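You operate a simulated robot arm through the tools that you are given. There is no shell and no other tool.

You run a simulated robot arm. Do the job below in one go: nothing can be reset, and whatever is moved stays where it is left.

Task
Top up the tub that is nearly empty with three full ladles from the big steel tub.
Fine: use the red ladle and put it back. Set down upright: what you pick out.

Only the result counts: the job must be done as asked and must still hold three seconds after the hand-in. Knocking over, shifting, dropping, spilling or breaking anything else fails it.

Robot
A 7-joint arm with a fingered hand on a trunk, on a base that moves. Base frame: it is fixed to the floor where the robot stands at the start and does not move with it; the origin is under the middle of the robot, x ahead of it, y to its left, z up; the surface under the hand at the start is at about z = 820. Lengths are in mm, angles in degrees, forces in N, time in s.
With the tool pointing down near the work surface it reaches from about 400 to 740 mm from the robot's upright axis, wherever it stands. Its first joint turns from -166.0 to 166.0 degrees. Payload 3.4 kg.
Tool frame: the origin (TCP) lies between the finger pads and is the grasp point; the fingertips stand 25 mm ahead of it; z points along the fingers, y is the line along which they close. The gripper opens to 88 mm; its body begins 29 mm behind the TCP. The gripper is a hand of 3 fingers: y runs from the thumb to the fingers, the wrist lies at [-13, -106, -174] in the tool frame.
Orientation is that of the tool frame in the base frame, as a unit quaternion [w, x, y, z]. With the fingers straight down and the wrist toward the robot, the tool's x, y and z point along [0, 1, 0], [1, 0, 0] and [0, 0, -1] of the base frame.

Tools
- The arm moves only by the tool servo_tool. Its argument "increments" is a list of rows, each a list of 6 numbers: the shift along the tool's x, y, z in units of 40 mm (1.0 is 40 mm), then the turn, a rotation vector about the tool's x, y, z in units of 8 degrees (1.0 is 8 degrees). In form: [[x, y, z, rx, ry, rz], ...]. A call has 1 to 20 rows; each row shifts and turns the commanded pose from where the row before left it, along the tool's axes as they then stand. A call with a number of a shift or a turn outside -1 to 1 is refused whole. Rows are played at 5 a second. More than 50 mm and 8.6 degrees between two rows, and nothing of the call is played. A pose out of reach is approached as far as the arm can. The call stops where the force on the tool passes 90 N (or 10 N more than at its start, if that is more) or the arm is blocked; 0.2 s more then pass. In this call time passes only in rows, and 0.2 s behind the last. The reply holds the time, the measured pose of the TCP, the force on the tool along the base axes, the opening and the grip force, in the units named above and with some noise, with the torque about the TCP (base axes, N m) and any sound that the robot's microphone picked up.
- Cameras (640 x 400 px; columns grow to the right, rows downward): "scene" is now at [12.5, 159.5, 1504.3]; the picture's right is [-0.11, -0.99, 0.00], its down [-0.75, 0.08, -0.65] and it looks along [0.65, -0.07, -0.76] (base axes); focal length 250 px, centre (320, 200). "wrist" rides on the gripper at [58, -85, -99] in the tool frame; the picture's right is [-0.67, 0.35, -0.66], its down [-0.69, -0.63, 0.37] and it looks along [-0.29, 0.69, 0.66] (tool axes); focal length 261 px, centre (320, 200). There is no depth. A picture from a camera that has moved, and an enlarged one, comes with that camera's place and axes in the base frame and with its lens. The place of the scene camera against the robot may be out by one fixed shift of up to 18 mm in any direction.
- get_image(camera): a new picture of that camera. It takes no simulated time.
- raise_lower(by): slides the trunk up (or, below 0, down) by that many mm; the arm and the scene camera ride with it, the base frame stays. It gives what a move gives, with no picture.
- steer(legs): drives the robot by 1 to 6 legs, each [ahead, left, turn to the left] in mm, mm and degrees, along the robot's own axes; the way and the turn of a leg run together, so that a leg with both is an arc; at most 1500 mm and 180 degrees a leg. The arm and the cameras ride along, it lands a little off, and it stops where it bumps. It gives what a move gives.
- finger_targets(index, middle, thumb_bend, thumb_turn): sets how far each is bent, from 0 (flat) to 100 (curled in); at 30 the hand is open as for a grip, at 70 the pads meet at the TCP. One left out holds its place. A second passes; each finger stops where it meets its share of the squeeze, and holds until it gets a number again. It is the only way to open and close the hand. It gives what a move gives, with no picture; readings hold the bend of each and the force on the fingers (four entries, about 0 where the hand has none), thumb and palm. thumb_turn goes from beside the hand (0) to across from the fingers (100), as for a grip.
- aim_head(pan, tilt): turns the head with the scene camera to pan (to the left, within 155 degrees either way) and tilt (down, from -29 to 69), counted from straight ahead of the robot. It gives what a move gives.
- zoom(camera, box): a new picture of the part [left, top, right, bottom] of that camera's present view, enlarged. It takes no simulated time.
- sign_off(): hands the job in; it is judged then, once.

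Places have to be worked out from the pictures, the camera data and where the tool is seen. Open the gripper and draw the arm clear of the work before you hand the job in, unless the task says otherwise.

The tools are called after ">>>" as name(argument=value, ...) on one line, values as JSON. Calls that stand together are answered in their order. servo_tool: Moves the arm, as the interface text tells. Its arguments: {"type":"object","properties":{"increments":{"type":"array","items":{"type":"array","items":{"type":"number"}}}},"required":["increments"]} The other tools are called the same way: raise_lower (by) moves the trunk up or down; finger_targets (index, middle, thumb_bend, thumb_turn) moves the fingers one by one; steer (legs) drives the base; aim_head (pan, tilt) turns the head that bears the scene camera; get_image (camera) takes a picture; zoom (camera, box) takes an enlarged picture of a part of a camera's view; sign_off () hands the job in.

At the start:

```text
time: 0.0
tool_pos: [386.2, -79.5, 1186.4]
ee_rot: [0.0, 0.707, 0.707, 0.0]
contact_force: [-1.0, 0.3, 0.6]
wrist_torque: [0.02, -0.01, 0.0]
gripper_width: 87.6
finger_force: 0.0
shape: jaw
bend: [30.0, 30.0, 30.0, 98.0]
finger forces: [0.1, 0.0, 0.1, 0.0, 0.1, 0.0]
trunk travel left (down, up): [-525.0, 65.0]
robot x, y, heading: [2.5, 2.4, -0.0]
head pan, tilt (commanded): [-6.1, 49.3]
```

scene: 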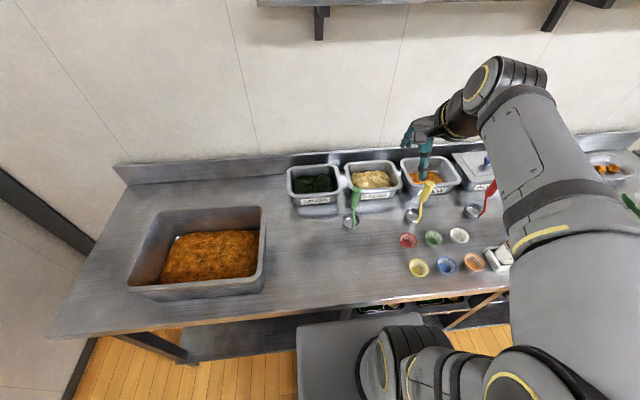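
wrist: 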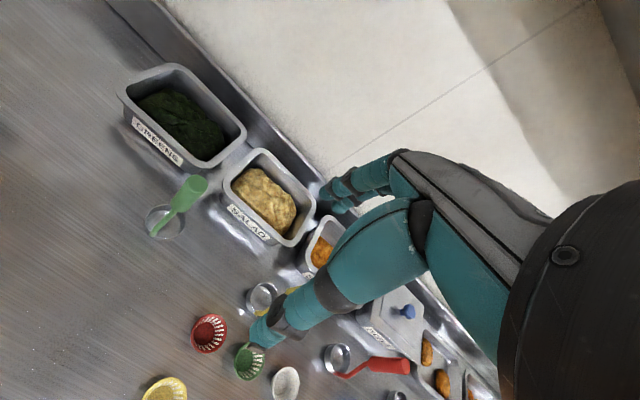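

I'll start by looking closer at the tubs and ladles from the scene and wrist cameras.

>>> zoom(camera="scene", box=[270, 130, 510, 280])

>>> zoom(camera="scene", box=[440, 120, 640, 280])

>>> zoom(camera="scene", box=[100, 180, 300, 320])

>>> zoom(camera="wrist", box=[220, 250, 540, 400])

```text
2.67 times, centred on (390, 205) of scene
camera zoom: at [12.5, 159.5, 1504.3], right [-0.11, -0.99, 0.0], down [-0.75, 0.08, -0.65], along [0.65, -0.07, -0.76], focal length 666 px, centre (133, 187)
```

zoom: 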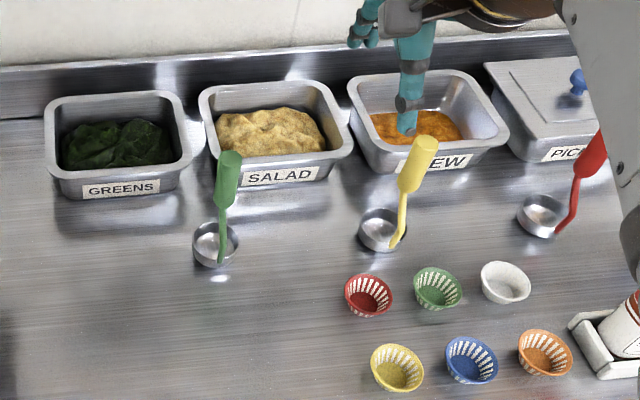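

```text
2.50 times, centred on (540, 200) of scene
camera zoom: at [12.5, 159.5, 1504.3], right [-0.11, -0.99, 0.0], down [-0.75, 0.08, -0.65], along [0.65, -0.07, -0.76], focal length 625 px, centre (-230, 200)
```

zoom: 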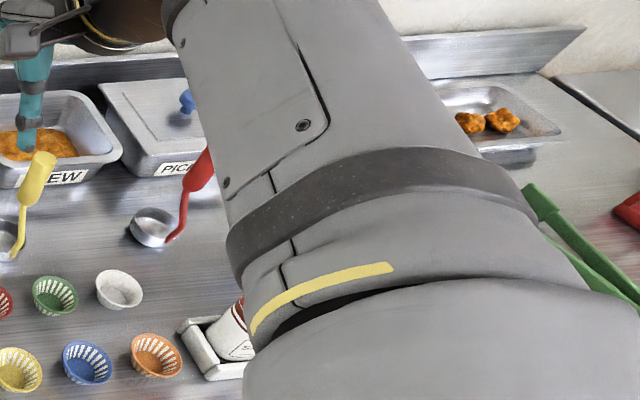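

```text
2.86 times, centred on (200, 250) of scene
camera zoom: at [12.5, 159.5, 1504.3], right [-0.11, -0.99, 0.0], down [-0.75, 0.08, -0.65], along [0.65, -0.07, -0.76], focal length 714 px, centre (663, 57)
```

zoom: 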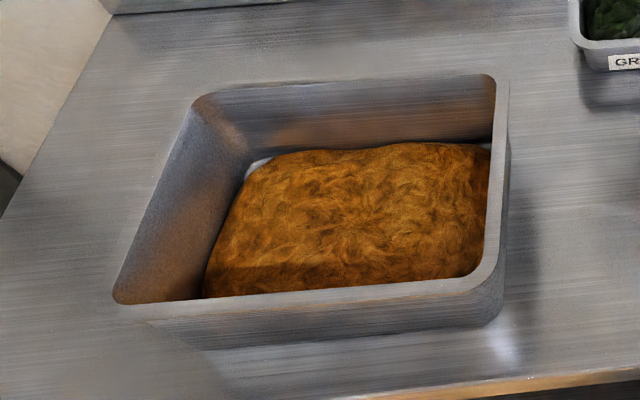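

```text
2.00 times, centred on (380, 325) of wrist
camera zoom: at [300.5, -22.5, 1285.2], right [0.35, -0.67, 0.66], down [-0.63, -0.69, -0.37], along [0.69, -0.29, -0.66], focal length 521 px, centre (200, -50)
```

zoom: 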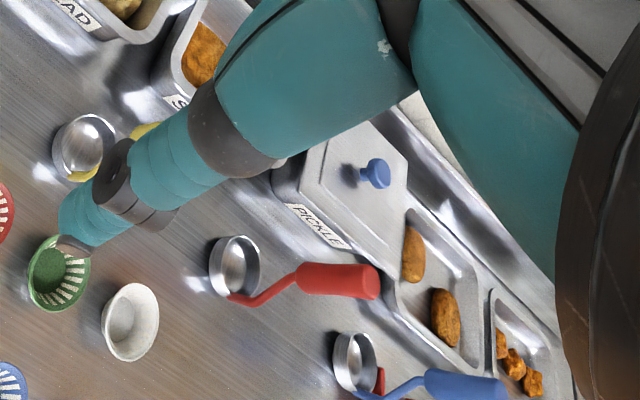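

The STEW tub looks low and the food in the big tub matches it. The ladles stand with upright handles (green tip at about z 990). The arm blocks the right side, so I'm moving the hand left at this height to see the red ladle and the rest.

>>> servo_tool(increments=[[1, 0, 0, 0, 0, 0], [1, 0, 0, 0, 0, 0], [1, 0, 0, 0, 0, 0], [1, 0, 0, 0, 0, 0], [1, 0, 0, 0, 0, 0], [1, 0, 0, 0, 0, 0], [1, 0, 0, 0, 0, 0], [1, 0, 0, 0, 0, 0], [1, 0, 0, 0, 0, 0], [1, 0, 0, 0, 0, 0]])

>>> get_image(camera="scene")

>>> get_image(camera="wrist")

```text
time: 2.2
tool_pos: [387.8, 324.2, 1184.7]
ee_rot: [0.0, 0.708, 0.706, 0.0]
contact_force: [-0.5, -0.3, -0.4]
wrist_torque: [-0.01, 0.0, 0.01]
gripper_width: 87.7
finger_force: 0.2
shape: jaw
bend: [30.0, 30.0, 30.0, 98.0]
finger forces: [0.0, 0.0, 0.0, 0.0, 0.0, 0.0]
trunk travel left (down, up): [-525.0, 65.0]
robot x, y, heading: [0.8, 1.2, -0.1]
head pan, tilt (commanded): [-6.1, 49.3]
```

```text
taken
camera scene: at [12.8, 160.2, 1504.2], right [-0.11, -0.99, 0.0], down [-0.75, 0.08, -0.65], along [0.65, -0.07, -0.76], focal length 250 px, centre (320, 200)
```

scene: 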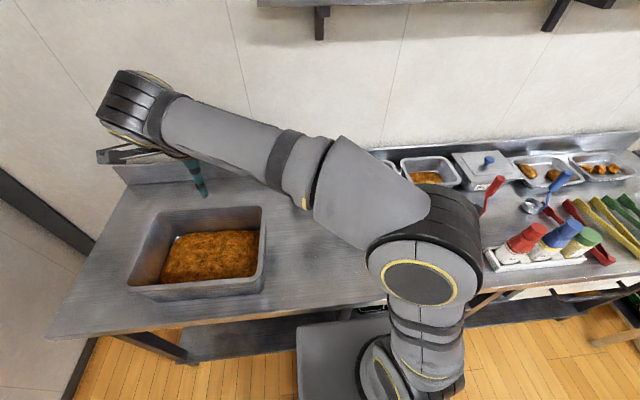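

```text
taken
camera wrist: at [301.1, 380.0, 1284.3], right [0.35, -0.67, 0.66], down [-0.63, -0.68, -0.37], along [0.69, -0.29, -0.66], focal length 261 px, centre (320, 200)
```

wrist: 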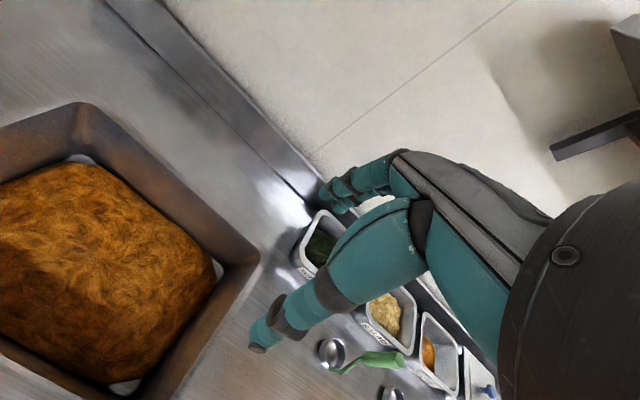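

The right side is visible now. I'm zooming on the STEW tub, the red ladle and its neighbours.

>>> zoom(camera="scene", box=[400, 130, 640, 280])

>>> zoom(camera="scene", box=[400, 140, 520, 230])

>>> zoom(camera="scene", box=[110, 180, 290, 310])

```text
2.67 times, centred on (520, 205) of scene
camera zoom: at [12.8, 160.2, 1504.2], right [-0.11, -0.99, 0.0], down [-0.75, 0.08, -0.65], along [0.65, -0.07, -0.76], focal length 666 px, centre (-213, 187)
```

zoom: 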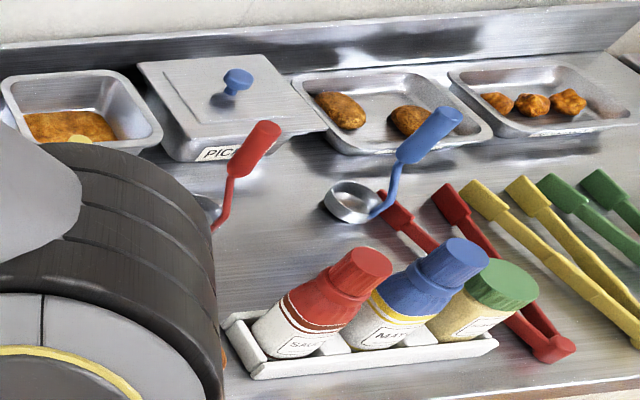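

```text
4.44 times, centred on (460, 185) of scene
camera zoom: at [12.8, 160.2, 1504.2], right [-0.11, -0.99, 0.0], down [-0.75, 0.08, -0.65], along [0.65, -0.07, -0.76], focal length 1111 px, centre (-302, 267)
```

zoom: 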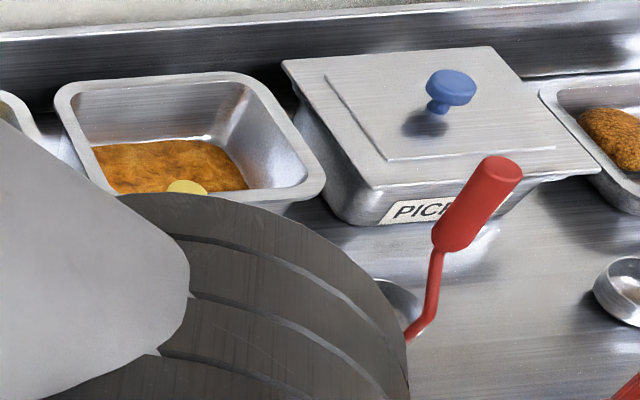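

```text
3.08 times, centred on (200, 245) of scene
camera zoom: at [12.8, 160.2, 1504.2], right [-0.11, -0.99, 0.0], down [-0.75, 0.08, -0.65], along [0.65, -0.07, -0.76], focal length 769 px, centre (689, 62)
```

zoom: 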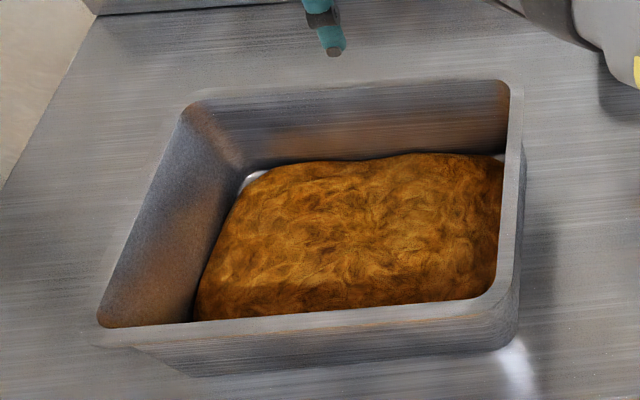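

STEW is clearly the low tub. The red ladle stands at about (476, -420) with its handle tip near z 996. I'm bringing the hand back and yawing the tool so the wrist sits on the left, to view the ladle from the wrist camera.

>>> servo_tool(increments=[[-1, 0, 0, 0, 0, 0], [-1, 0, 0, 0, 0, 0], [-1, 0, 0, 0, 0, 0], [-1, 0, 0, 0, 0, 0], [-1, 0, 0, 0, 0, 0], [-1, 0, 0, 0, 0, 0], [-1, 0, 0, 0, 0, 0], [-1, 0, 0, 0, 0, 0], [-1, 0, 0, 0, 0, 0], [-1, 0, 0, 0, 0, 0]])

>>> servo_tool(increments=[[0, 0.5, 0, 0, 0, 1], [0, 0.5, 0, 0, 0, 1], [0, 0.5, 0, 0, 0, 1], [0, 0.5, 0, 0, 0, 1], [0, 0.5, 0, 0, 0, 1], [0, 0.5, 0, 0, 0, 1], [0, 0.5, 0, 0, 0, 1], [0, 0, 0, 0, 0, 1], [0, 0, 0, 0, 0, 1], [0, 0, 0, 0, 0, 1], [0, 0, 0, 0, 0, 1], [0, 0, 0, 0, 0, 0.25]])

>>> get_image(camera="wrist")

>>> get_image(camera="scene")

```text
time: 4.4
tool_pos: [385.3, -82.7, 1185.0]
ee_rot: [0.0, 0.707, 0.707, 0.0]
contact_force: [0.0, -0.8, 0.7]
wrist_torque: [0.02, -0.03, 0.0]
gripper_width: 87.6
finger_force: 0.0
shape: jaw
bend: [30.0, 30.0, 30.0, 98.0]
finger forces: [0.0, 0.0, 0.0, 0.0, 0.0, 0.1]
trunk travel left (down, up): [-525.0, 65.0]
robot x, y, heading: [-2.9, 1.4, 0.1]
head pan, tilt (commanded): [-6.1, 49.3]
```

```text
time: 7.0
tool_pos: [508.5, -134.5, 1185.4]
ee_rot: [-0.001, 1.0, 0.0, -0.002]
contact_force: [0.2, -0.3, 0.3]
wrist_torque: [0.0, 0.02, -0.01]
gripper_width: 87.5
finger_force: 0.1
shape: jaw
bend: [30.0, 30.0, 30.0, 98.0]
finger forces: [0.0, 0.1, 0.0, 0.0, 0.0, 0.1]
trunk travel left (down, up): [-525.0, 65.0]
robot x, y, heading: [-2.8, -3.0, 0.1]
head pan, tilt (commanded): [-6.1, 49.3]
```

```text
taken
camera wrist: at [566.5, -49.9, 1284.9], right [-0.67, -0.35, 0.66], down [-0.68, 0.63, -0.37], along [-0.29, -0.69, -0.66], focal length 261 px, centre (320, 200)
```

wrist: 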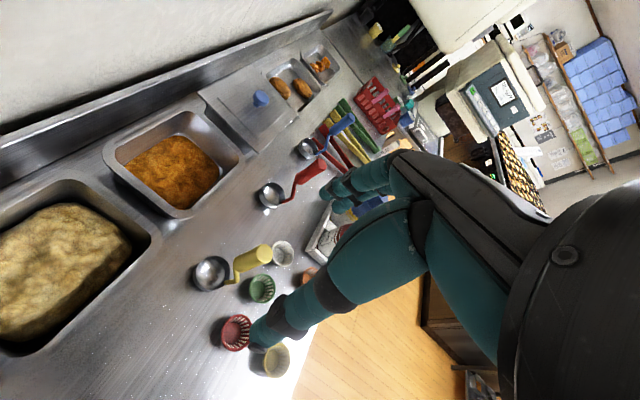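

```text
taken
camera scene: at [12.6, 159.6, 1504.3], right [-0.11, -0.99, 0.0], down [-0.75, 0.08, -0.65], along [0.65, -0.07, -0.76], focal length 250 px, centre (320, 200)
```

scene: 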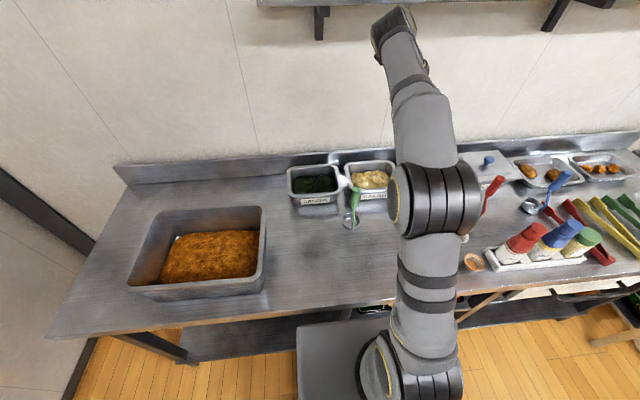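

The tool now has x along +x and y along -y, as wanted. I'm zooming the wrist view on the ladles and the STEW tub.

>>> zoom(camera="wrist", box=[240, 120, 380, 220])

>>> zoom(camera="wrist", box=[80, 80, 340, 320])

```text
4.00 times, centred on (310, 170) of wrist
camera zoom: at [566.5, -49.9, 1284.9], right [-0.67, -0.35, 0.66], down [-0.68, 0.63, -0.37], along [-0.29, -0.69, -0.66], focal length 1043 px, centre (360, 320)
```

zoom: 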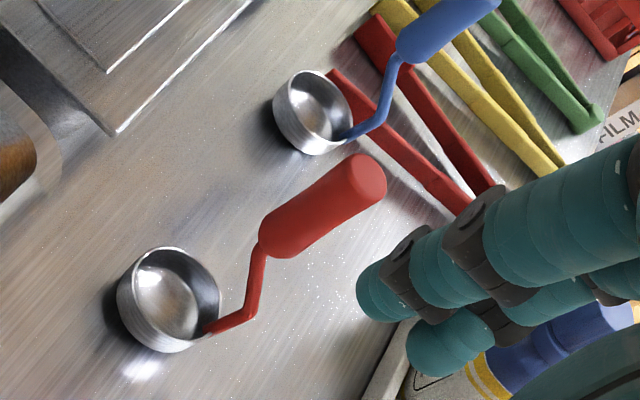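

```text
1.67 times, centred on (210, 200) of wrist
camera zoom: at [566.5, -49.9, 1284.9], right [-0.67, -0.35, 0.66], down [-0.68, 0.63, -0.37], along [-0.29, -0.69, -0.66], focal length 434 px, centre (503, 200)
```

zoom: 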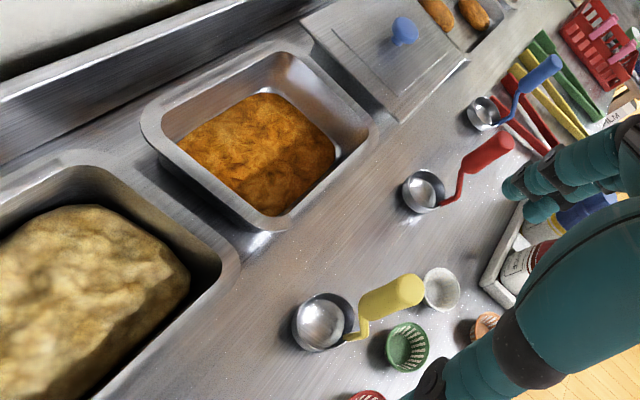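

The red ladle's cup is at about (480, -414) and its handle runs from roughly z 929 to 1000 near (470, -414). It is about 24 mm thick. I'm moving the hand above it, staying clear, to refine the position.

>>> servo_tool(increments=[[-0.12, 0.88, 0.25, 0, 0, 0], [-0.12, 0.88, 0.25, 0, 0, 0], [-0.12, 0.88, 0.25, 0, 0, 0], [-0.12, 0.88, 0.25, 0, 0, 0], [-0.12, 0.88, 0.25, 0, 0, 0], [-0.12, 0.88, 0.25, 0, 0, 0], [-0.12, 0.88, 0.25, 0, 0, 0], [-0.12, 0.88, 0.25, 0, 0, 0]])

>>> get_image(camera="wrist")

>>> get_image(camera="scene")

```text
time: 8.8
tool_pos: [469.0, -417.2, 1107.4]
ee_rot: [0.001, 1.0, 0.0, 0.0]
contact_force: [0.1, 1.2, -0.3]
wrist_torque: [-0.03, 0.01, -0.03]
gripper_width: 87.6
finger_force: 0.0
shape: jaw
bend: [30.0, 30.0, 30.0, 98.0]
finger forces: [0.0, 0.1, 0.0, 0.0, 0.0, 0.0]
trunk travel left (down, up): [-525.0, 65.0]
robot x, y, heading: [0.7, 2.0, 0.1]
head pan, tilt (commanded): [-6.1, 49.3]
```

```text
taken
camera wrist: at [526.0, -333.6, 1205.7], right [-0.67, -0.35, 0.66], down [-0.69, 0.63, -0.37], along [-0.28, -0.69, -0.66], focal length 261 px, centre (320, 200)
```

wrist: 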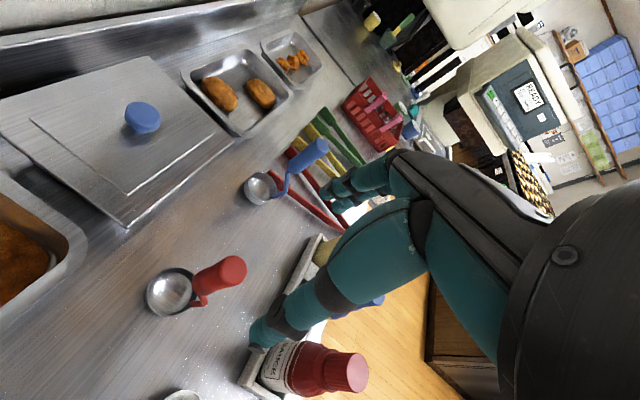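

```text
taken
camera scene: at [12.6, 159.0, 1504.3], right [-0.11, -0.99, 0.0], down [-0.75, 0.08, -0.65], along [0.65, -0.07, -0.76], focal length 250 px, centre (320, 200)
```

scene: 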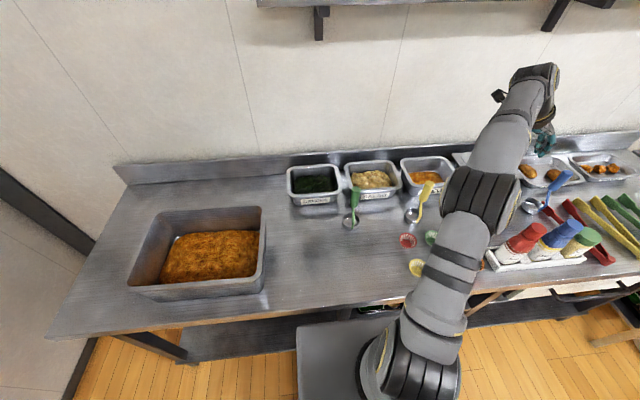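

The handle tip is now close to the camera. I'm zooming for an accurate fix on its position.

>>> zoom(camera="wrist", box=[130, 230, 290, 330])

```text
4.00 times, centred on (210, 280) of wrist
camera zoom: at [526.0, -333.6, 1205.7], right [-0.67, -0.35, 0.66], down [-0.69, 0.63, -0.37], along [-0.28, -0.69, -0.66], focal length 1043 px, centre (760, -120)
```

zoom: 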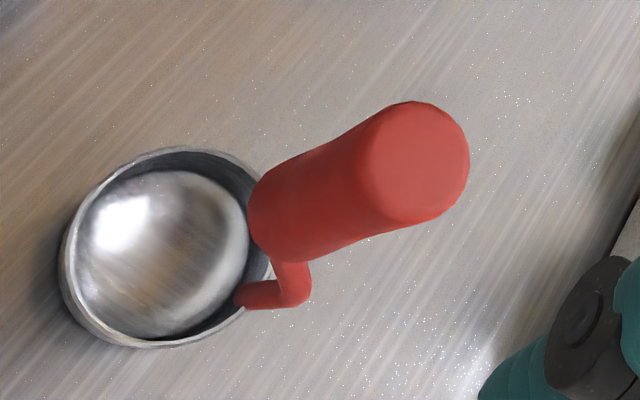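

The handle axis is at about (473, -419) and its tip is at z ≈ 997. I'm descending straight over it to put the TCP near z 977, which keeps the palm clear of the tip.

>>> servo_tool(increments=[[0.1, 0.04, 0.6, 0, 0, 0], [0, 0, 0.7, 0, 0, 0], [0, 0, 0.65, 0, 0, 0], [0, 0, 0.65, 0, 0, 0], [0, 0, 0.6, 0, 0, 0]])

>>> get_image(camera="wrist")

```text
time: 10.0
tool_pos: [475.5, -418.2, 977.9]
ee_rot: [0.001, 1.0, 0.0, 0.0]
contact_force: [-0.6, 0.3, 0.3]
wrist_torque: [-0.04, -0.01, 0.0]
gripper_width: 87.6
finger_force: 0.1
shape: jaw
bend: [30.0, 30.0, 30.0, 98.0]
finger forces: [0.1, 0.0, 0.1, 0.0, 0.1, 0.1]
trunk travel left (down, up): [-525.0, 65.0]
robot x, y, heading: [-2.0, -0.3, 0.3]
head pan, tilt (commanded): [-6.1, 49.3]
```

```text
taken
camera wrist: at [532.4, -334.0, 1077.2], right [-0.67, -0.35, 0.66], down [-0.69, 0.63, -0.37], along [-0.28, -0.69, -0.66], focal length 261 px, centre (320, 200)
```

wrist: 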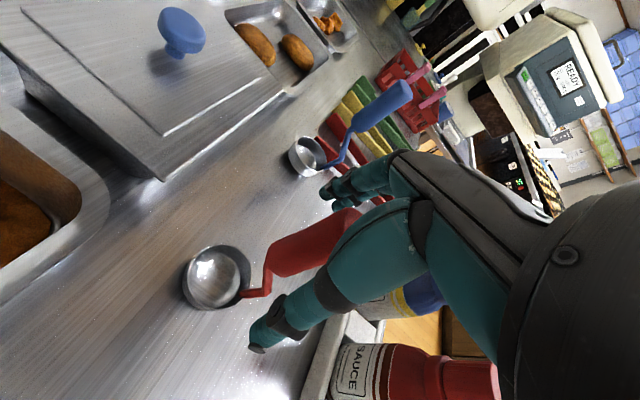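

The handle is between the thumb and fingers. I'm closing part way first to check centring.

>>> finger_targets(index=52, middle=52, thumb_bend=52)

>>> get_image(camera="wrist")

```text
time: 11.0
tool_pos: [473.8, -419.2, 977.4]
ee_rot: [0.0, 1.0, 0.001, 0.0]
contact_force: [-0.4, 0.2, -0.3]
wrist_torque: [-0.01, 0.04, 0.02]
gripper_width: 37.7
finger_force: 0.0
shape: fingers
bend: [52.0, 52.0, 52.0, 98.0]
finger forces: [0.0, 0.0, 0.1, 0.0, 0.0, 0.1]
trunk travel left (down, up): [-525.0, 65.0]
robot x, y, heading: [0.5, 0.5, 0.3]
head pan, tilt (commanded): [-6.1, 49.3]
```

```text
taken
camera wrist: at [532.2, -334.1, 1077.4], right [-0.67, -0.35, 0.66], down [-0.69, 0.63, -0.37], along [-0.29, -0.69, -0.66], focal length 261 px, centre (320, 200)
```

wrist: 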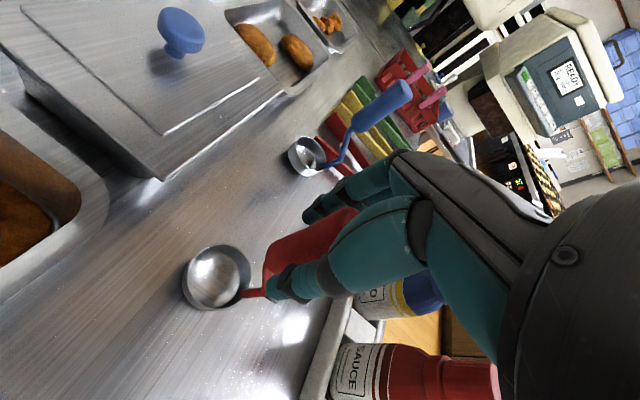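

The handle is centred with no contact yet. I'm closing fully so the fingers stop on the handle.

>>> finger_targets(index=75, middle=75, thumb_bend=75)

>>> get_image(camera="wrist")

```text
time: 12.0
tool_pos: [474.4, -418.5, 978.4]
ee_rot: [0.0, 1.0, 0.0, 0.0]
contact_force: [0.3, -0.1, -1.0]
wrist_torque: [-0.01, 0.0, 0.02]
gripper_width: 12.9
finger_force: 16.1
shape: fingers
bend: [73.0, 72.0, 63.0, 94.0]
finger forces: [8.6, 7.6, 0.1, 0.0, 15.1, 0.0]
trunk travel left (down, up): [-525.0, 65.0]
robot x, y, heading: [3.4, 2.2, 0.2]
head pan, tilt (commanded): [-6.1, 49.3]
```

```text
taken
camera wrist: at [532.3, -334.1, 1077.3], right [-0.67, -0.35, 0.66], down [-0.69, 0.63, -0.37], along [-0.29, -0.69, -0.66], focal length 261 px, centre (320, 200)
```

wrist: 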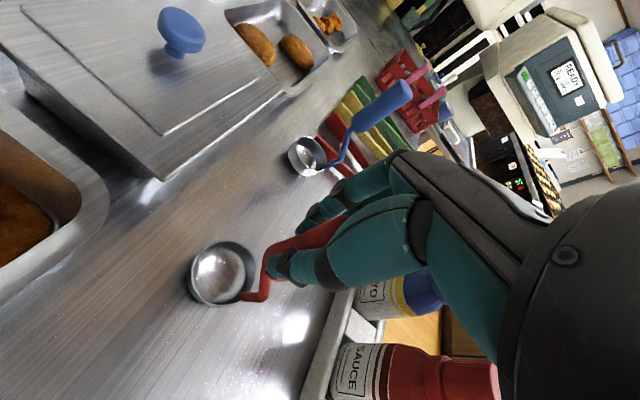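

Gripped with about 16 N: index 8.6, middle 7.6, thumb 15. I'm noting this pose (474, -418.7, 978) for the return, then lifting a little to test the hold.

>>> servo_tool(increments=[[0, 0, -0.25, 0, 0, 0], [0, 0, -0.5, 0, 0, 0], [0, 0, -0.5, 0, 0, 0]])

>>> get_image(camera="wrist")

>>> zoom(camera="scene", box=[400, 130, 560, 240])

```text
time: 12.8
tool_pos: [475.5, -418.1, 1029.1]
ee_rot: [0.0, 1.0, 0.0, -0.001]
contact_force: [0.8, -0.2, -1.2]
wrist_torque: [0.0, 0.02, -0.03]
gripper_width: 12.4
finger_force: 15.9
shape: fingers
bend: [73.0, 72.0, 63.0, 94.0]
finger forces: [8.7, 7.6, 0.0, 0.0, 14.9, 0.0]
trunk travel left (down, up): [-525.0, 65.0]
robot x, y, heading: [1.4, -1.5, -0.2]
head pan, tilt (commanded): [-6.1, 49.3]
```

```text
taken
camera wrist: at [532.6, -333.8, 1127.8], right [-0.67, -0.35, 0.66], down [-0.69, 0.63, -0.37], along [-0.29, -0.69, -0.66], focal length 261 px, centre (320, 200)
```

wrist: 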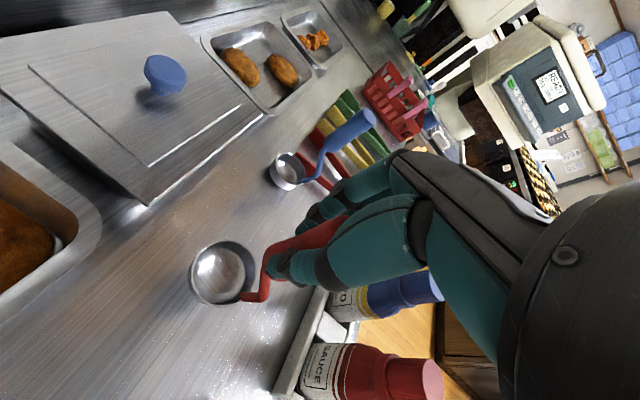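

```text
3.64 times, centred on (480, 185) of scene
camera zoom: at [12.6, 159.4, 1504.3], right [-0.11, -0.99, 0.0], down [-0.75, 0.08, -0.65], along [0.65, -0.07, -0.76], focal length 909 px, centre (-262, 254)
```

zoom: 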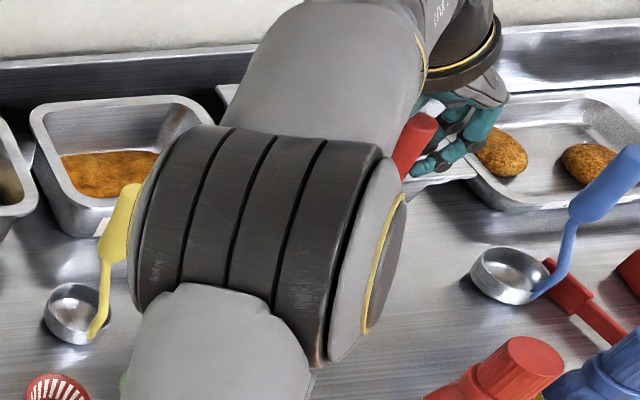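

The ladle lifts cleanly and stays fixed in the hand; its cup centre is about 6 mm ahead of the TCP and the cup bottom about 158 mm below. I'm raising it above the other handles and moving back toward the middle.

>>> servo_tool(increments=[[0, 0, -0.8, 0, 0, 0], [0, 0, -0.8, 0, 0, 0], [0, 0, -0.8, 0, 0, 0], [0, 0, -0.8, 0, 0, 0], [0, 0, -0.8, 0, 0, 0], [-0.1, -0.85, 0, 0, 0, 0], [-0.1, -0.85, 0, 0, 0, 0], [-0.1, -0.85, 0, 0, 0, 0], [-0.1, -0.85, 0, 0, 0, 0], [-0.1, -0.85, 0, 0, 0, 0], [-0.1, -0.85, 0, 0, 0, 0], [-0.1, -0.85, 0, 0, 0, 0], [-0.1, -0.85, 0, 0, 0, 0], [-0.1, -0.85, 0, 0, 0, 0], [-0.1, -0.85, 0, 0, 0, 0]])

>>> get_image(camera="wrist")

>>> get_image(camera="scene")

```text
time: 16.0
tool_pos: [516.4, -112.4, 1235.8]
ee_rot: [0.001, 1.0, 0.0, 0.001]
contact_force: [0.4, -0.6, -1.6]
wrist_torque: [-0.02, 0.05, 0.01]
gripper_width: 11.6
finger_force: 15.0
shape: fingers
bend: [73.0, 73.0, 63.0, 94.0]
finger forces: [7.8, 7.8, 0.1, 0.0, 13.8, 0.1]
out of reach, approached as far as the arm can: row 4, 5, 6, 7, 8, 9, 10, 11, 12, 13, 14
trunk travel left (down, up): [-525.0, 65.0]
robot x, y, heading: [0.7, -0.3, 0.1]
head pan, tilt (commanded): [-6.1, 49.3]
```

```text
taken
camera wrist: at [573.8, -28.6, 1335.4], right [-0.67, -0.35, 0.66], down [-0.69, 0.63, -0.37], along [-0.29, -0.7, -0.66], focal length 261 px, centre (320, 200)
```

wrist: 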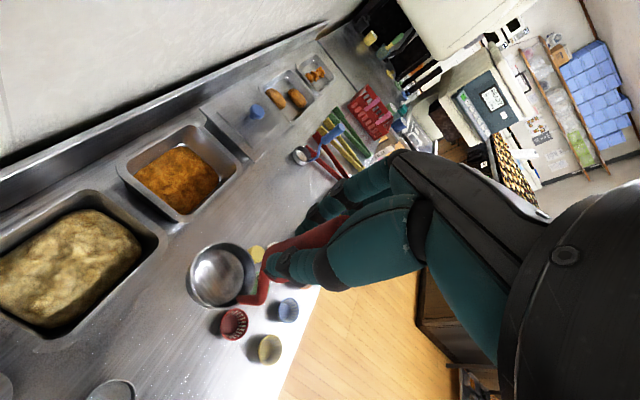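

```text
taken
camera scene: at [13.4, 159.4, 1504.2], right [-0.11, -0.99, 0.0], down [-0.75, 0.08, -0.65], along [0.65, -0.07, -0.76], focal length 250 px, centre (320, 200)
```

scene: 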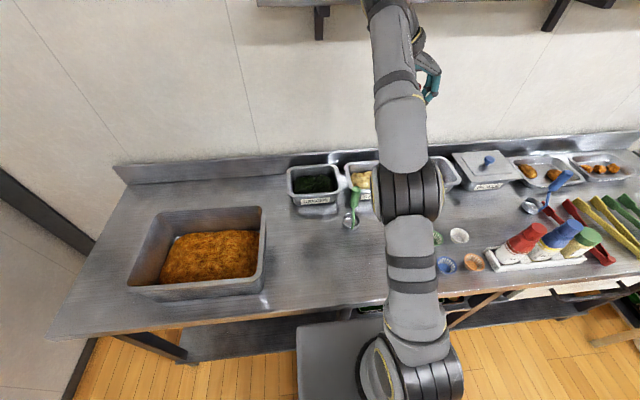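

The arm hit its reach limit on the way and ended higher at (516, -112, 1236), but the ladle is still firmly held in the same place. I'm lowering slightly, pulling in, and yawing back to the default orientation.

>>> servo_tool(increments=[[-0.7, 0, 0.38, 0, 0, 0], [-0.7, 0, 0.38, 0, 0, 0], [-0.7, 0, 0.38, 0, 0, 0], [0, 0, 0, 0, 0, -1], [0, 0, 0, 0, 0, -1], [0, 0, 0, 0, 0, -1], [0, 0, 0, 0, 0, -1], [0, 0, 0, 0, 0, -1], [0, 0, 0, 0, 0, -1], [0, 0, 0, 0, 0, -1], [0, 0, 0, 0, 0, -1], [0, 0, 0, 0, 0, -1], [0, 0, 0, 0, 0, -1], [0, 0, 0, 0, 0, -1], [0, 0, 0, 0, 0, -0.25]])

>>> get_image(camera="wrist")

```text
time: 19.2
tool_pos: [431.6, -112.2, 1190.6]
ee_rot: [0.0, 0.706, 0.708, 0.0]
contact_force: [-0.6, 0.7, -1.7]
wrist_torque: [0.01, 0.0, 0.0]
gripper_width: 11.0
finger_force: 14.9
shape: fingers
bend: [73.0, 73.0, 63.0, 94.0]
finger forces: [7.4, 8.0, 0.1, 0.0, 13.6, 0.1]
trunk travel left (down, up): [-525.0, 65.0]
robot x, y, heading: [1.4, -3.8, 0.2]
head pan, tilt (commanded): [-6.1, 49.3]
```

```text
taken
camera wrist: at [346.6, -56.3, 1290.1], right [0.35, -0.67, 0.66], down [-0.63, -0.69, -0.37], along [0.69, -0.28, -0.66], focal length 261 px, centre (320, 200)
```

wrist: 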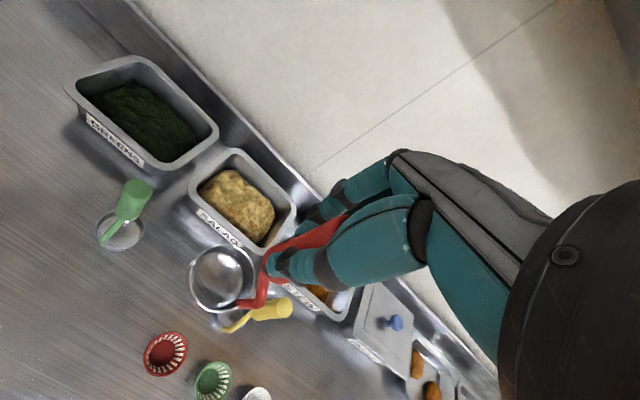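

The ladle is still steady, but the grip force crept from 16 to 15 N. I'm renewing the squeeze now, over the empty bench area and well before any food is in it.

>>> finger_targets(index=90, middle=90, thumb_bend=90)

>>> get_image(camera="wrist")

```text
time: 20.2
tool_pos: [430.6, -113.4, 1191.7]
ee_rot: [0.001, 0.707, 0.707, 0.0]
contact_force: [0.0, 0.6, -0.7]
wrist_torque: [0.03, 0.0, 0.01]
gripper_width: 7.8
finger_force: 27.9
shape: fingers
bend: [75.0, 74.0, 74.0, 87.0]
finger forces: [19.9, 9.7, 0.0, 0.0, 26.1, 0.0]
trunk travel left (down, up): [-525.0, 65.0]
robot x, y, heading: [-1.8, -1.8, -0.1]
head pan, tilt (commanded): [-6.1, 49.3]
```

```text
taken
camera wrist: at [346.7, -56.1, 1290.0], right [0.35, -0.67, 0.66], down [-0.63, -0.69, -0.37], along [0.69, -0.29, -0.66], focal length 261 px, centre (320, 200)
```

wrist: 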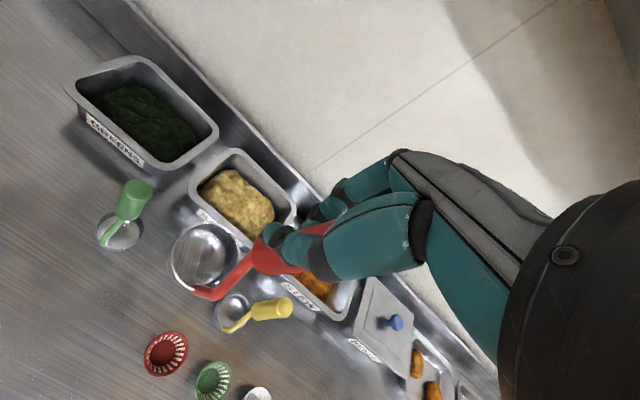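

The tighter squeeze (28 N) shifted the ladle in the hand somewhat. I'm zooming to see how it now sits.

>>> zoom(camera="wrist", box=[140, 190, 380, 340])

>>> zoom(camera="scene", box=[310, 0, 510, 200])

```text
2.67 times, centred on (260, 265) of wrist
camera zoom: at [346.7, -56.1, 1290.0], right [0.35, -0.67, 0.66], down [-0.63, -0.69, -0.37], along [0.69, -0.29, -0.66], focal length 695 px, centre (480, 27)
```

zoom: 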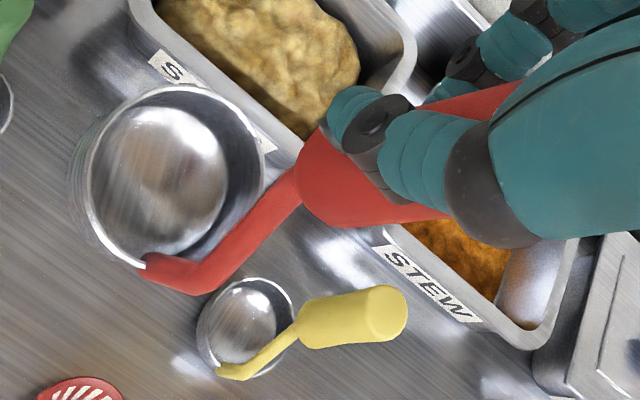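

```text
2.00 times, centred on (410, 100) of scene
camera zoom: at [12.6, 159.5, 1504.3], right [-0.11, -0.99, 0.0], down [-0.75, 0.08, -0.65], along [0.65, -0.07, -0.76], focal length 500 px, centre (140, 400)
```

zoom: 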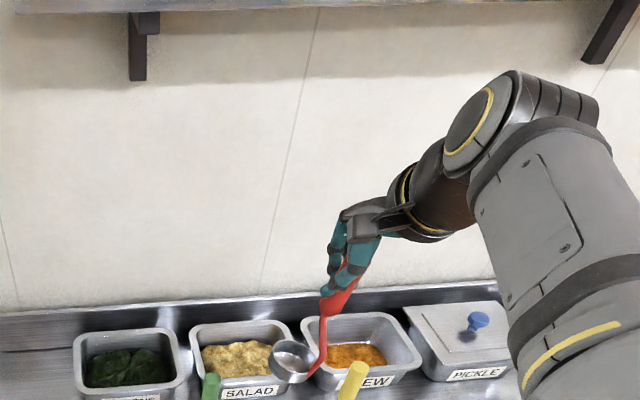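

The ladle now leans in the hand (handle top toward the right, about 20°). I'm waiting briefly to see whether this tighter grip is stable.

>>> servo_tool(increments=[[0, 0, 0, 0, 0, 0], [0, 0, 0, 0, 0, 0], [0, 0, 0, 0, 0, 0], [0, 0, 0, 0, 0, 0], [0, 0, 0, 0, 0, 0]])

>>> get_image(camera="wrist")

>>> zoom(camera="scene", box=[370, 90, 450, 200])

```text
time: 21.4
tool_pos: [432.3, -112.8, 1192.0]
ee_rot: [0.0, 0.708, 0.706, 0.0]
contact_force: [0.1, -0.5, -1.7]
wrist_torque: [-0.03, -0.05, 0.01]
gripper_width: 6.7
finger_force: 33.2
shape: fingers
bend: [74.0, 74.0, 88.0, 86.0]
finger forces: [18.3, 14.5, 0.0, 0.1, 33.7, 0.0]
trunk travel left (down, up): [-525.0, 65.0]
robot x, y, heading: [4.2, 2.8, 0.1]
head pan, tilt (commanded): [-6.1, 49.3]
```

```text
taken
camera wrist: at [346.7, -56.1, 1290.1], right [0.35, -0.67, 0.66], down [-0.63, -0.69, -0.37], along [0.69, -0.29, -0.66], focal length 261 px, centre (320, 200)
```

wrist: 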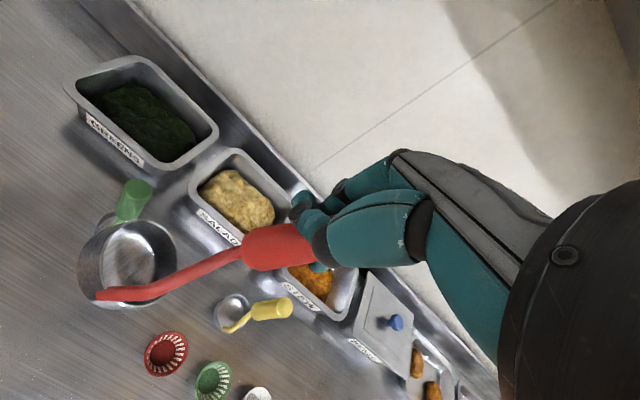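

```text
3.64 times, centred on (410, 145) of scene
camera zoom: at [12.6, 159.5, 1504.3], right [-0.11, -0.99, 0.0], down [-0.75, 0.08, -0.65], along [0.65, -0.07, -0.76], focal length 909 px, centre (-7, 400)
```

zoom: 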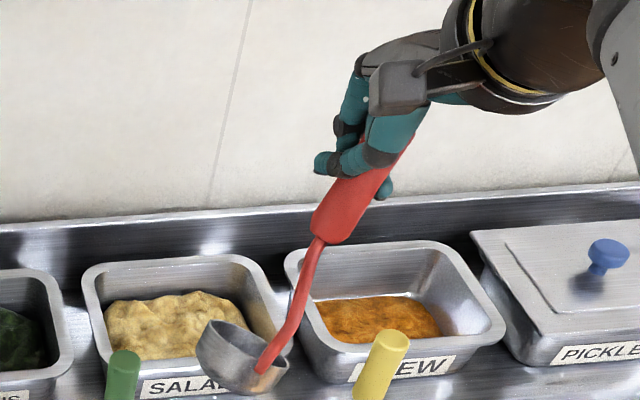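

The squeeze is letting the thumb curl past and the ladle is tilting more in the hand, so this grip isn't good. I'm moving to the empty bench area between the green ladle and the big tub, where I can set it down safely and regrip.

>>> servo_tool(increments=[[0.9, -0.1, 0, 0, 0, 0], [0.9, -0.1, 0, 0, 0, 0], [0.9, -0.1, 0, 0, 0, 0], [0.9, -0.1, 0, 0, 0, 0], [0.9, -0.1, 0, 0, 0, 0], [0.9, -0.1, 0, 0, 0, 0], [0.9, -0.1, 0, 0, 0, 0]])

>>> get_image(camera="wrist")

>>> get_image(camera="scene")

```text
time: 23.0
tool_pos: [401.7, 139.5, 1189.0]
ee_rot: [0.0, 0.707, 0.707, 0.0]
contact_force: [0.6, 1.1, -1.3]
wrist_torque: [-0.06, -0.04, -0.01]
gripper_width: 7.6
finger_force: 34.6
shape: fingers
bend: [74.0, 75.0, 89.0, 86.0]
finger forces: [16.9, 17.8, 0.1, 0.1, 34.1, 0.1]
trunk travel left (down, up): [-525.0, 65.0]
robot x, y, heading: [3.0, -1.0, 0.1]
head pan, tilt (commanded): [-6.1, 49.3]
```

```text
taken
camera wrist: at [317.4, 196.8, 1287.9], right [0.35, -0.67, 0.66], down [-0.63, -0.69, -0.37], along [0.69, -0.29, -0.66], focal length 261 px, centre (320, 200)
```

wrist: 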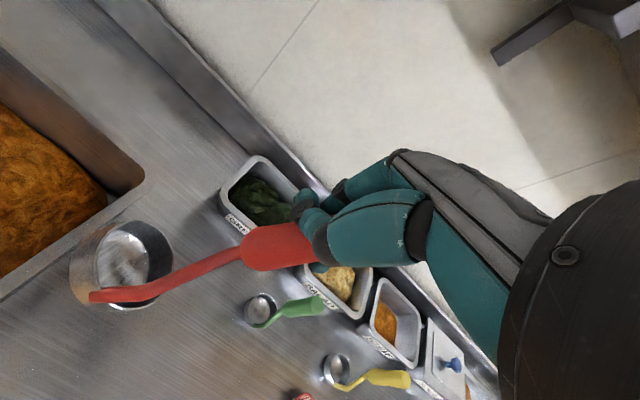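

```text
taken
camera scene: at [12.6, 159.9, 1504.2], right [-0.11, -0.99, 0.0], down [-0.75, 0.08, -0.65], along [0.65, -0.07, -0.76], focal length 250 px, centre (320, 200)
```

scene: 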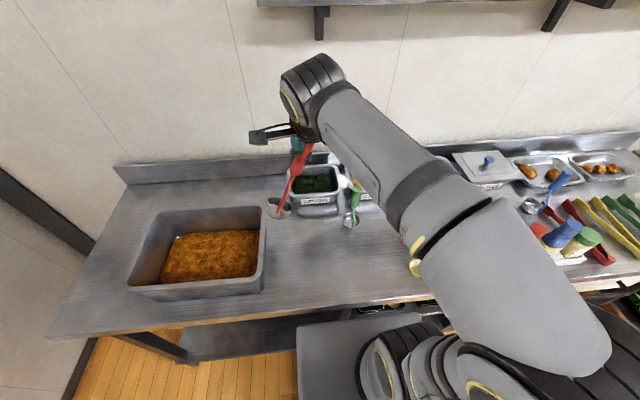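

The grip has now settled at 34 N, evenly shared: index 17, middle 18, thumb 34. The ladle isn't moving relative to the hand any more, just leaning in it. I'm zooming both cameras to measure exactly how it sits.

>>> zoom(camera="wrist", box=[50, 180, 350, 320])

>>> zoom(camera="scene", box=[240, 120, 340, 220])

```text
2.13 times, centred on (200, 250) of wrist
camera zoom: at [317.4, 196.8, 1287.9], right [0.35, -0.67, 0.66], down [-0.63, -0.69, -0.37], along [0.69, -0.29, -0.66], focal length 556 px, centre (576, 93)
```

zoom: 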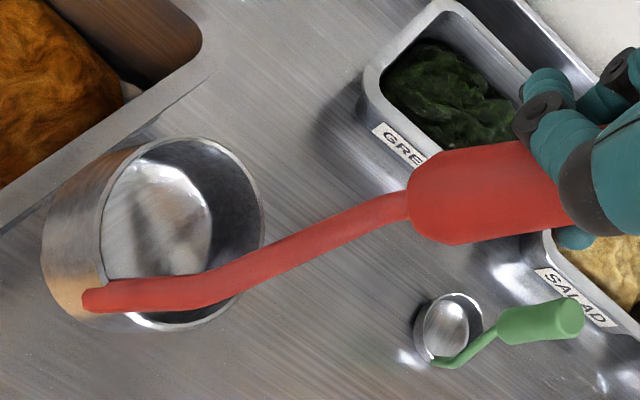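

```text
4.00 times, centred on (290, 170) of scene
camera zoom: at [12.6, 159.9, 1504.2], right [-0.11, -0.99, 0.0], down [-0.75, 0.08, -0.65], along [0.65, -0.07, -0.76], focal length 1000 px, centre (440, 320)
```

zoom: 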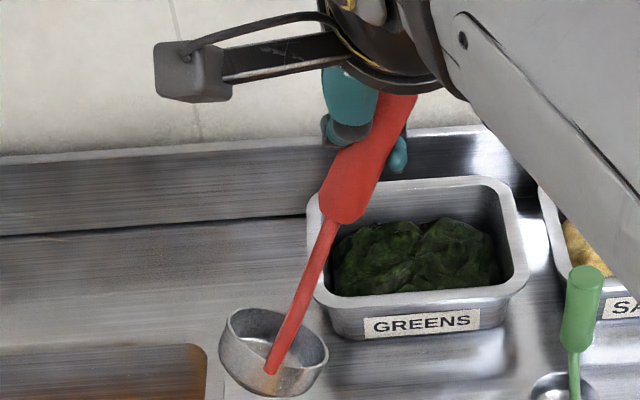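

Measured: the ladle leans about 34° in the hand (its up direction is roughly [0.28, -0.48, 0.83]) and hangs from near the TCP, so I can make it upright by tilting the tool. I'm turning the tool the opposite way here, over free bench, and checking.

>>> servo_tool(increments=[[0, 0, 0, -0.43, -0.734, 0], [0, 0, 0, -0.43, -0.734, 0], [0, 0, 0, -0.43, -0.734, 0], [0, 0, 0, -0.43, -0.734, 0], [0, 0, 0, -0.43, -0.734, 0]])

>>> get_image(camera="wrist")

>>> zoom(camera="scene", box=[240, 100, 360, 220])

```text
time: 24.2
tool_pos: [405.0, 140.0, 1191.1]
ee_rot: [0.284, 0.676, 0.676, -0.074]
contact_force: [0.1, -0.5, -0.5]
wrist_torque: [-0.01, -0.02, -0.01]
gripper_width: 8.8
finger_force: 36.7
shape: fingers
bend: [74.0, 75.0, 90.0, 86.0]
finger forces: [15.0, 23.4, 0.1, 0.0, 35.3, 0.0]
trunk travel left (down, up): [-525.0, 65.0]
robot x, y, heading: [3.4, 1.9, -0.3]
head pan, tilt (commanded): [-6.1, 49.3]
```

```text
taken
camera wrist: at [298.7, 231.1, 1220.8], right [0.1, -0.24, 0.97], down [-0.55, -0.82, -0.15], along [0.83, -0.52, -0.21], focal length 261 px, centre (320, 200)
```

wrist: 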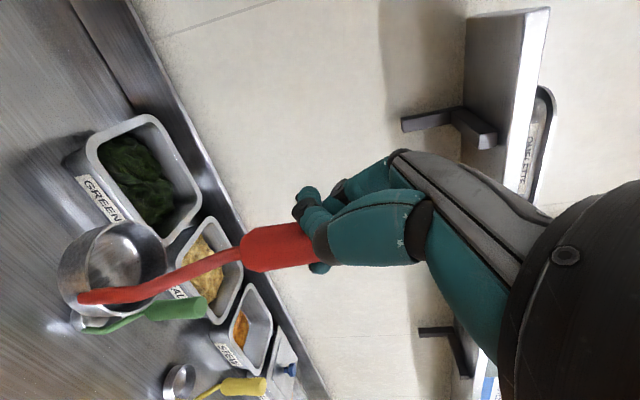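

```text
3.33 times, centred on (300, 160) of scene
camera zoom: at [12.6, 159.7, 1504.3], right [-0.11, -0.99, 0.0], down [-0.75, 0.08, -0.65], along [0.65, -0.07, -0.76], focal length 833 px, centre (387, 333)
```

zoom: 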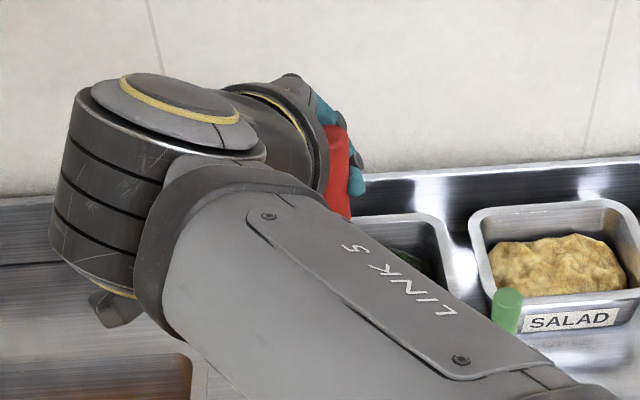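

The ladle looks close to upright now. I'm zooming in and waiting a moment to check there's no more drift in the grip.

>>> zoom(camera="wrist", box=[30, 180, 350, 340])

>>> servo_tool(increments=[[0, 0, 0, 0, 0, 0], [0, 0, 0, 0, 0, 0], [0, 0, 0, 0, 0, 0], [0, 0, 0, 0, 0, 0], [0, 0, 0, 0, 0, 0], [0, 0, 0, 0, 0, 0], [0, 0, 0, 0, 0, 0], [0, 0, 0, 0, 0, 0]])

>>> zoom(camera="wrist", box=[30, 180, 350, 340])

```text
2.00 times, centred on (190, 260) of wrist
camera zoom: at [298.7, 231.1, 1220.8], right [0.1, -0.24, 0.97], down [-0.55, -0.82, -0.15], along [0.83, -0.52, -0.21], focal length 521 px, centre (580, 80)
```

zoom: 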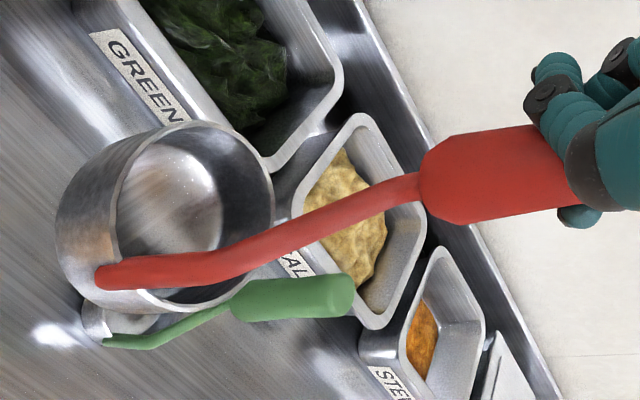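

```text
time: 26.0
tool_pos: [404.6, 139.9, 1190.6]
ee_rot: [0.283, 0.676, 0.677, -0.073]
contact_force: [0.2, -0.8, -0.7]
wrist_torque: [-0.01, -0.05, 0.0]
gripper_width: 8.6
finger_force: 36.8
shape: fingers
bend: [74.0, 75.0, 90.0, 86.0]
finger forces: [14.9, 23.4, 0.1, 0.0, 35.3, 0.0]
trunk travel left (down, up): [-525.0, 65.0]
robot x, y, heading: [1.5, -0.7, -0.0]
head pan, tilt (commanded): [-6.1, 49.3]
```

```text
2.00 times, centred on (190, 260) of wrist
camera zoom: at [298.7, 231.0, 1221.1], right [0.1, -0.24, 0.97], down [-0.55, -0.82, -0.15], along [0.83, -0.52, -0.21], focal length 521 px, centre (580, 80)
```

zoom: 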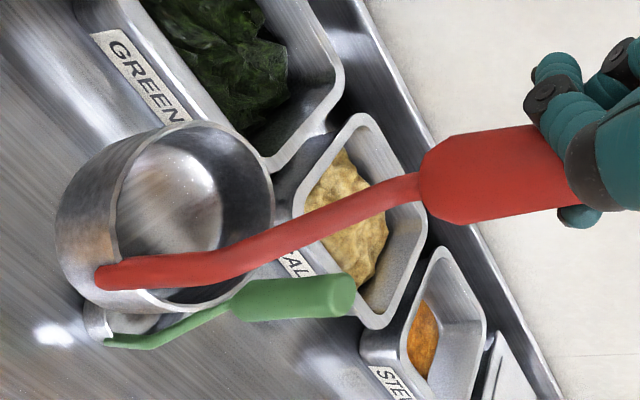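

The grip is now fully stable (identical pictures, 36.8 N). The ladle is about 6° from vertical in this pose, and I have the correction. I'm returning the tool to vertical and moving over the big tub to look at it.

>>> servo_tool(increments=[[0, 0, 0, 0.43, 0.734, 0], [0, 0, 0, 0.43, 0.734, 0], [0, 0, 0, 0.43, 0.734, 0], [0, 0, 0, 0.43, 0.734, 0], [0, 0, 0, 0.43, 0.734, 0], [1, -0.05, 0, 0, 0, 0], [1, -0.05, 0, 0, 0, 0], [1, -0.05, 0, 0, 0, 0], [1, -0.05, 0, 0, 0, 0], [1, -0.05, 0, 0, 0, 0], [1, -0.05, 0, 0, 0, 0], [1, -0.05, 0, 0, 0, 0]])

>>> get_image(camera="wrist")

>>> get_image(camera="scene")

```text
time: 28.6
tool_pos: [389.4, 420.8, 1190.9]
ee_rot: [0.002, 0.707, 0.707, -0.002]
contact_force: [0.4, 0.4, -1.4]
wrist_torque: [-0.07, -0.04, -0.01]
gripper_width: 12.6
finger_force: 33.3
shape: fingers
bend: [75.0, 75.0, 90.0, 86.0]
finger forces: [14.2, 22.6, 0.1, 0.0, 31.3, 0.0]
trunk travel left (down, up): [-525.0, 65.0]
robot x, y, heading: [0.8, 1.3, 0.0]
head pan, tilt (commanded): [-6.1, 49.3]
```

```text
taken
camera wrist: at [305.2, 479.0, 1289.8], right [0.35, -0.67, 0.66], down [-0.63, -0.69, -0.36], along [0.69, -0.29, -0.66], focal length 261 px, centre (320, 200)
```

wrist: 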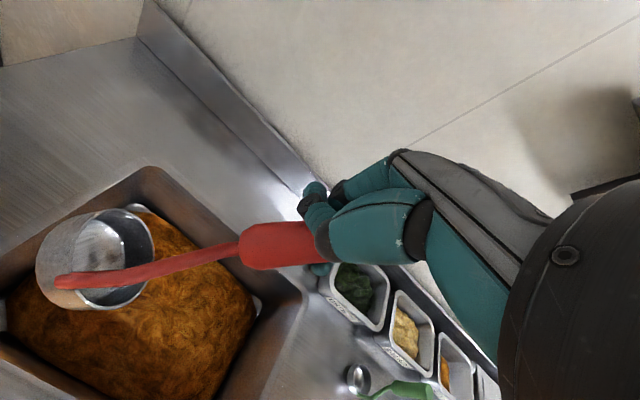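

```text
taken
camera scene: at [12.7, 160.8, 1504.1], right [-0.11, -0.99, 0.0], down [-0.75, 0.08, -0.65], along [0.65, -0.07, -0.76], focal length 250 px, centre (320, 200)
```

scene: 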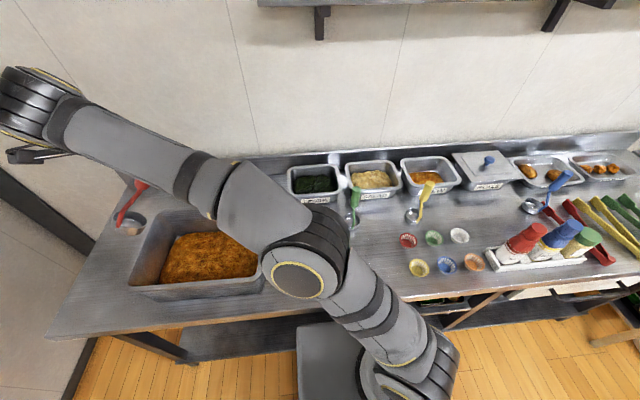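

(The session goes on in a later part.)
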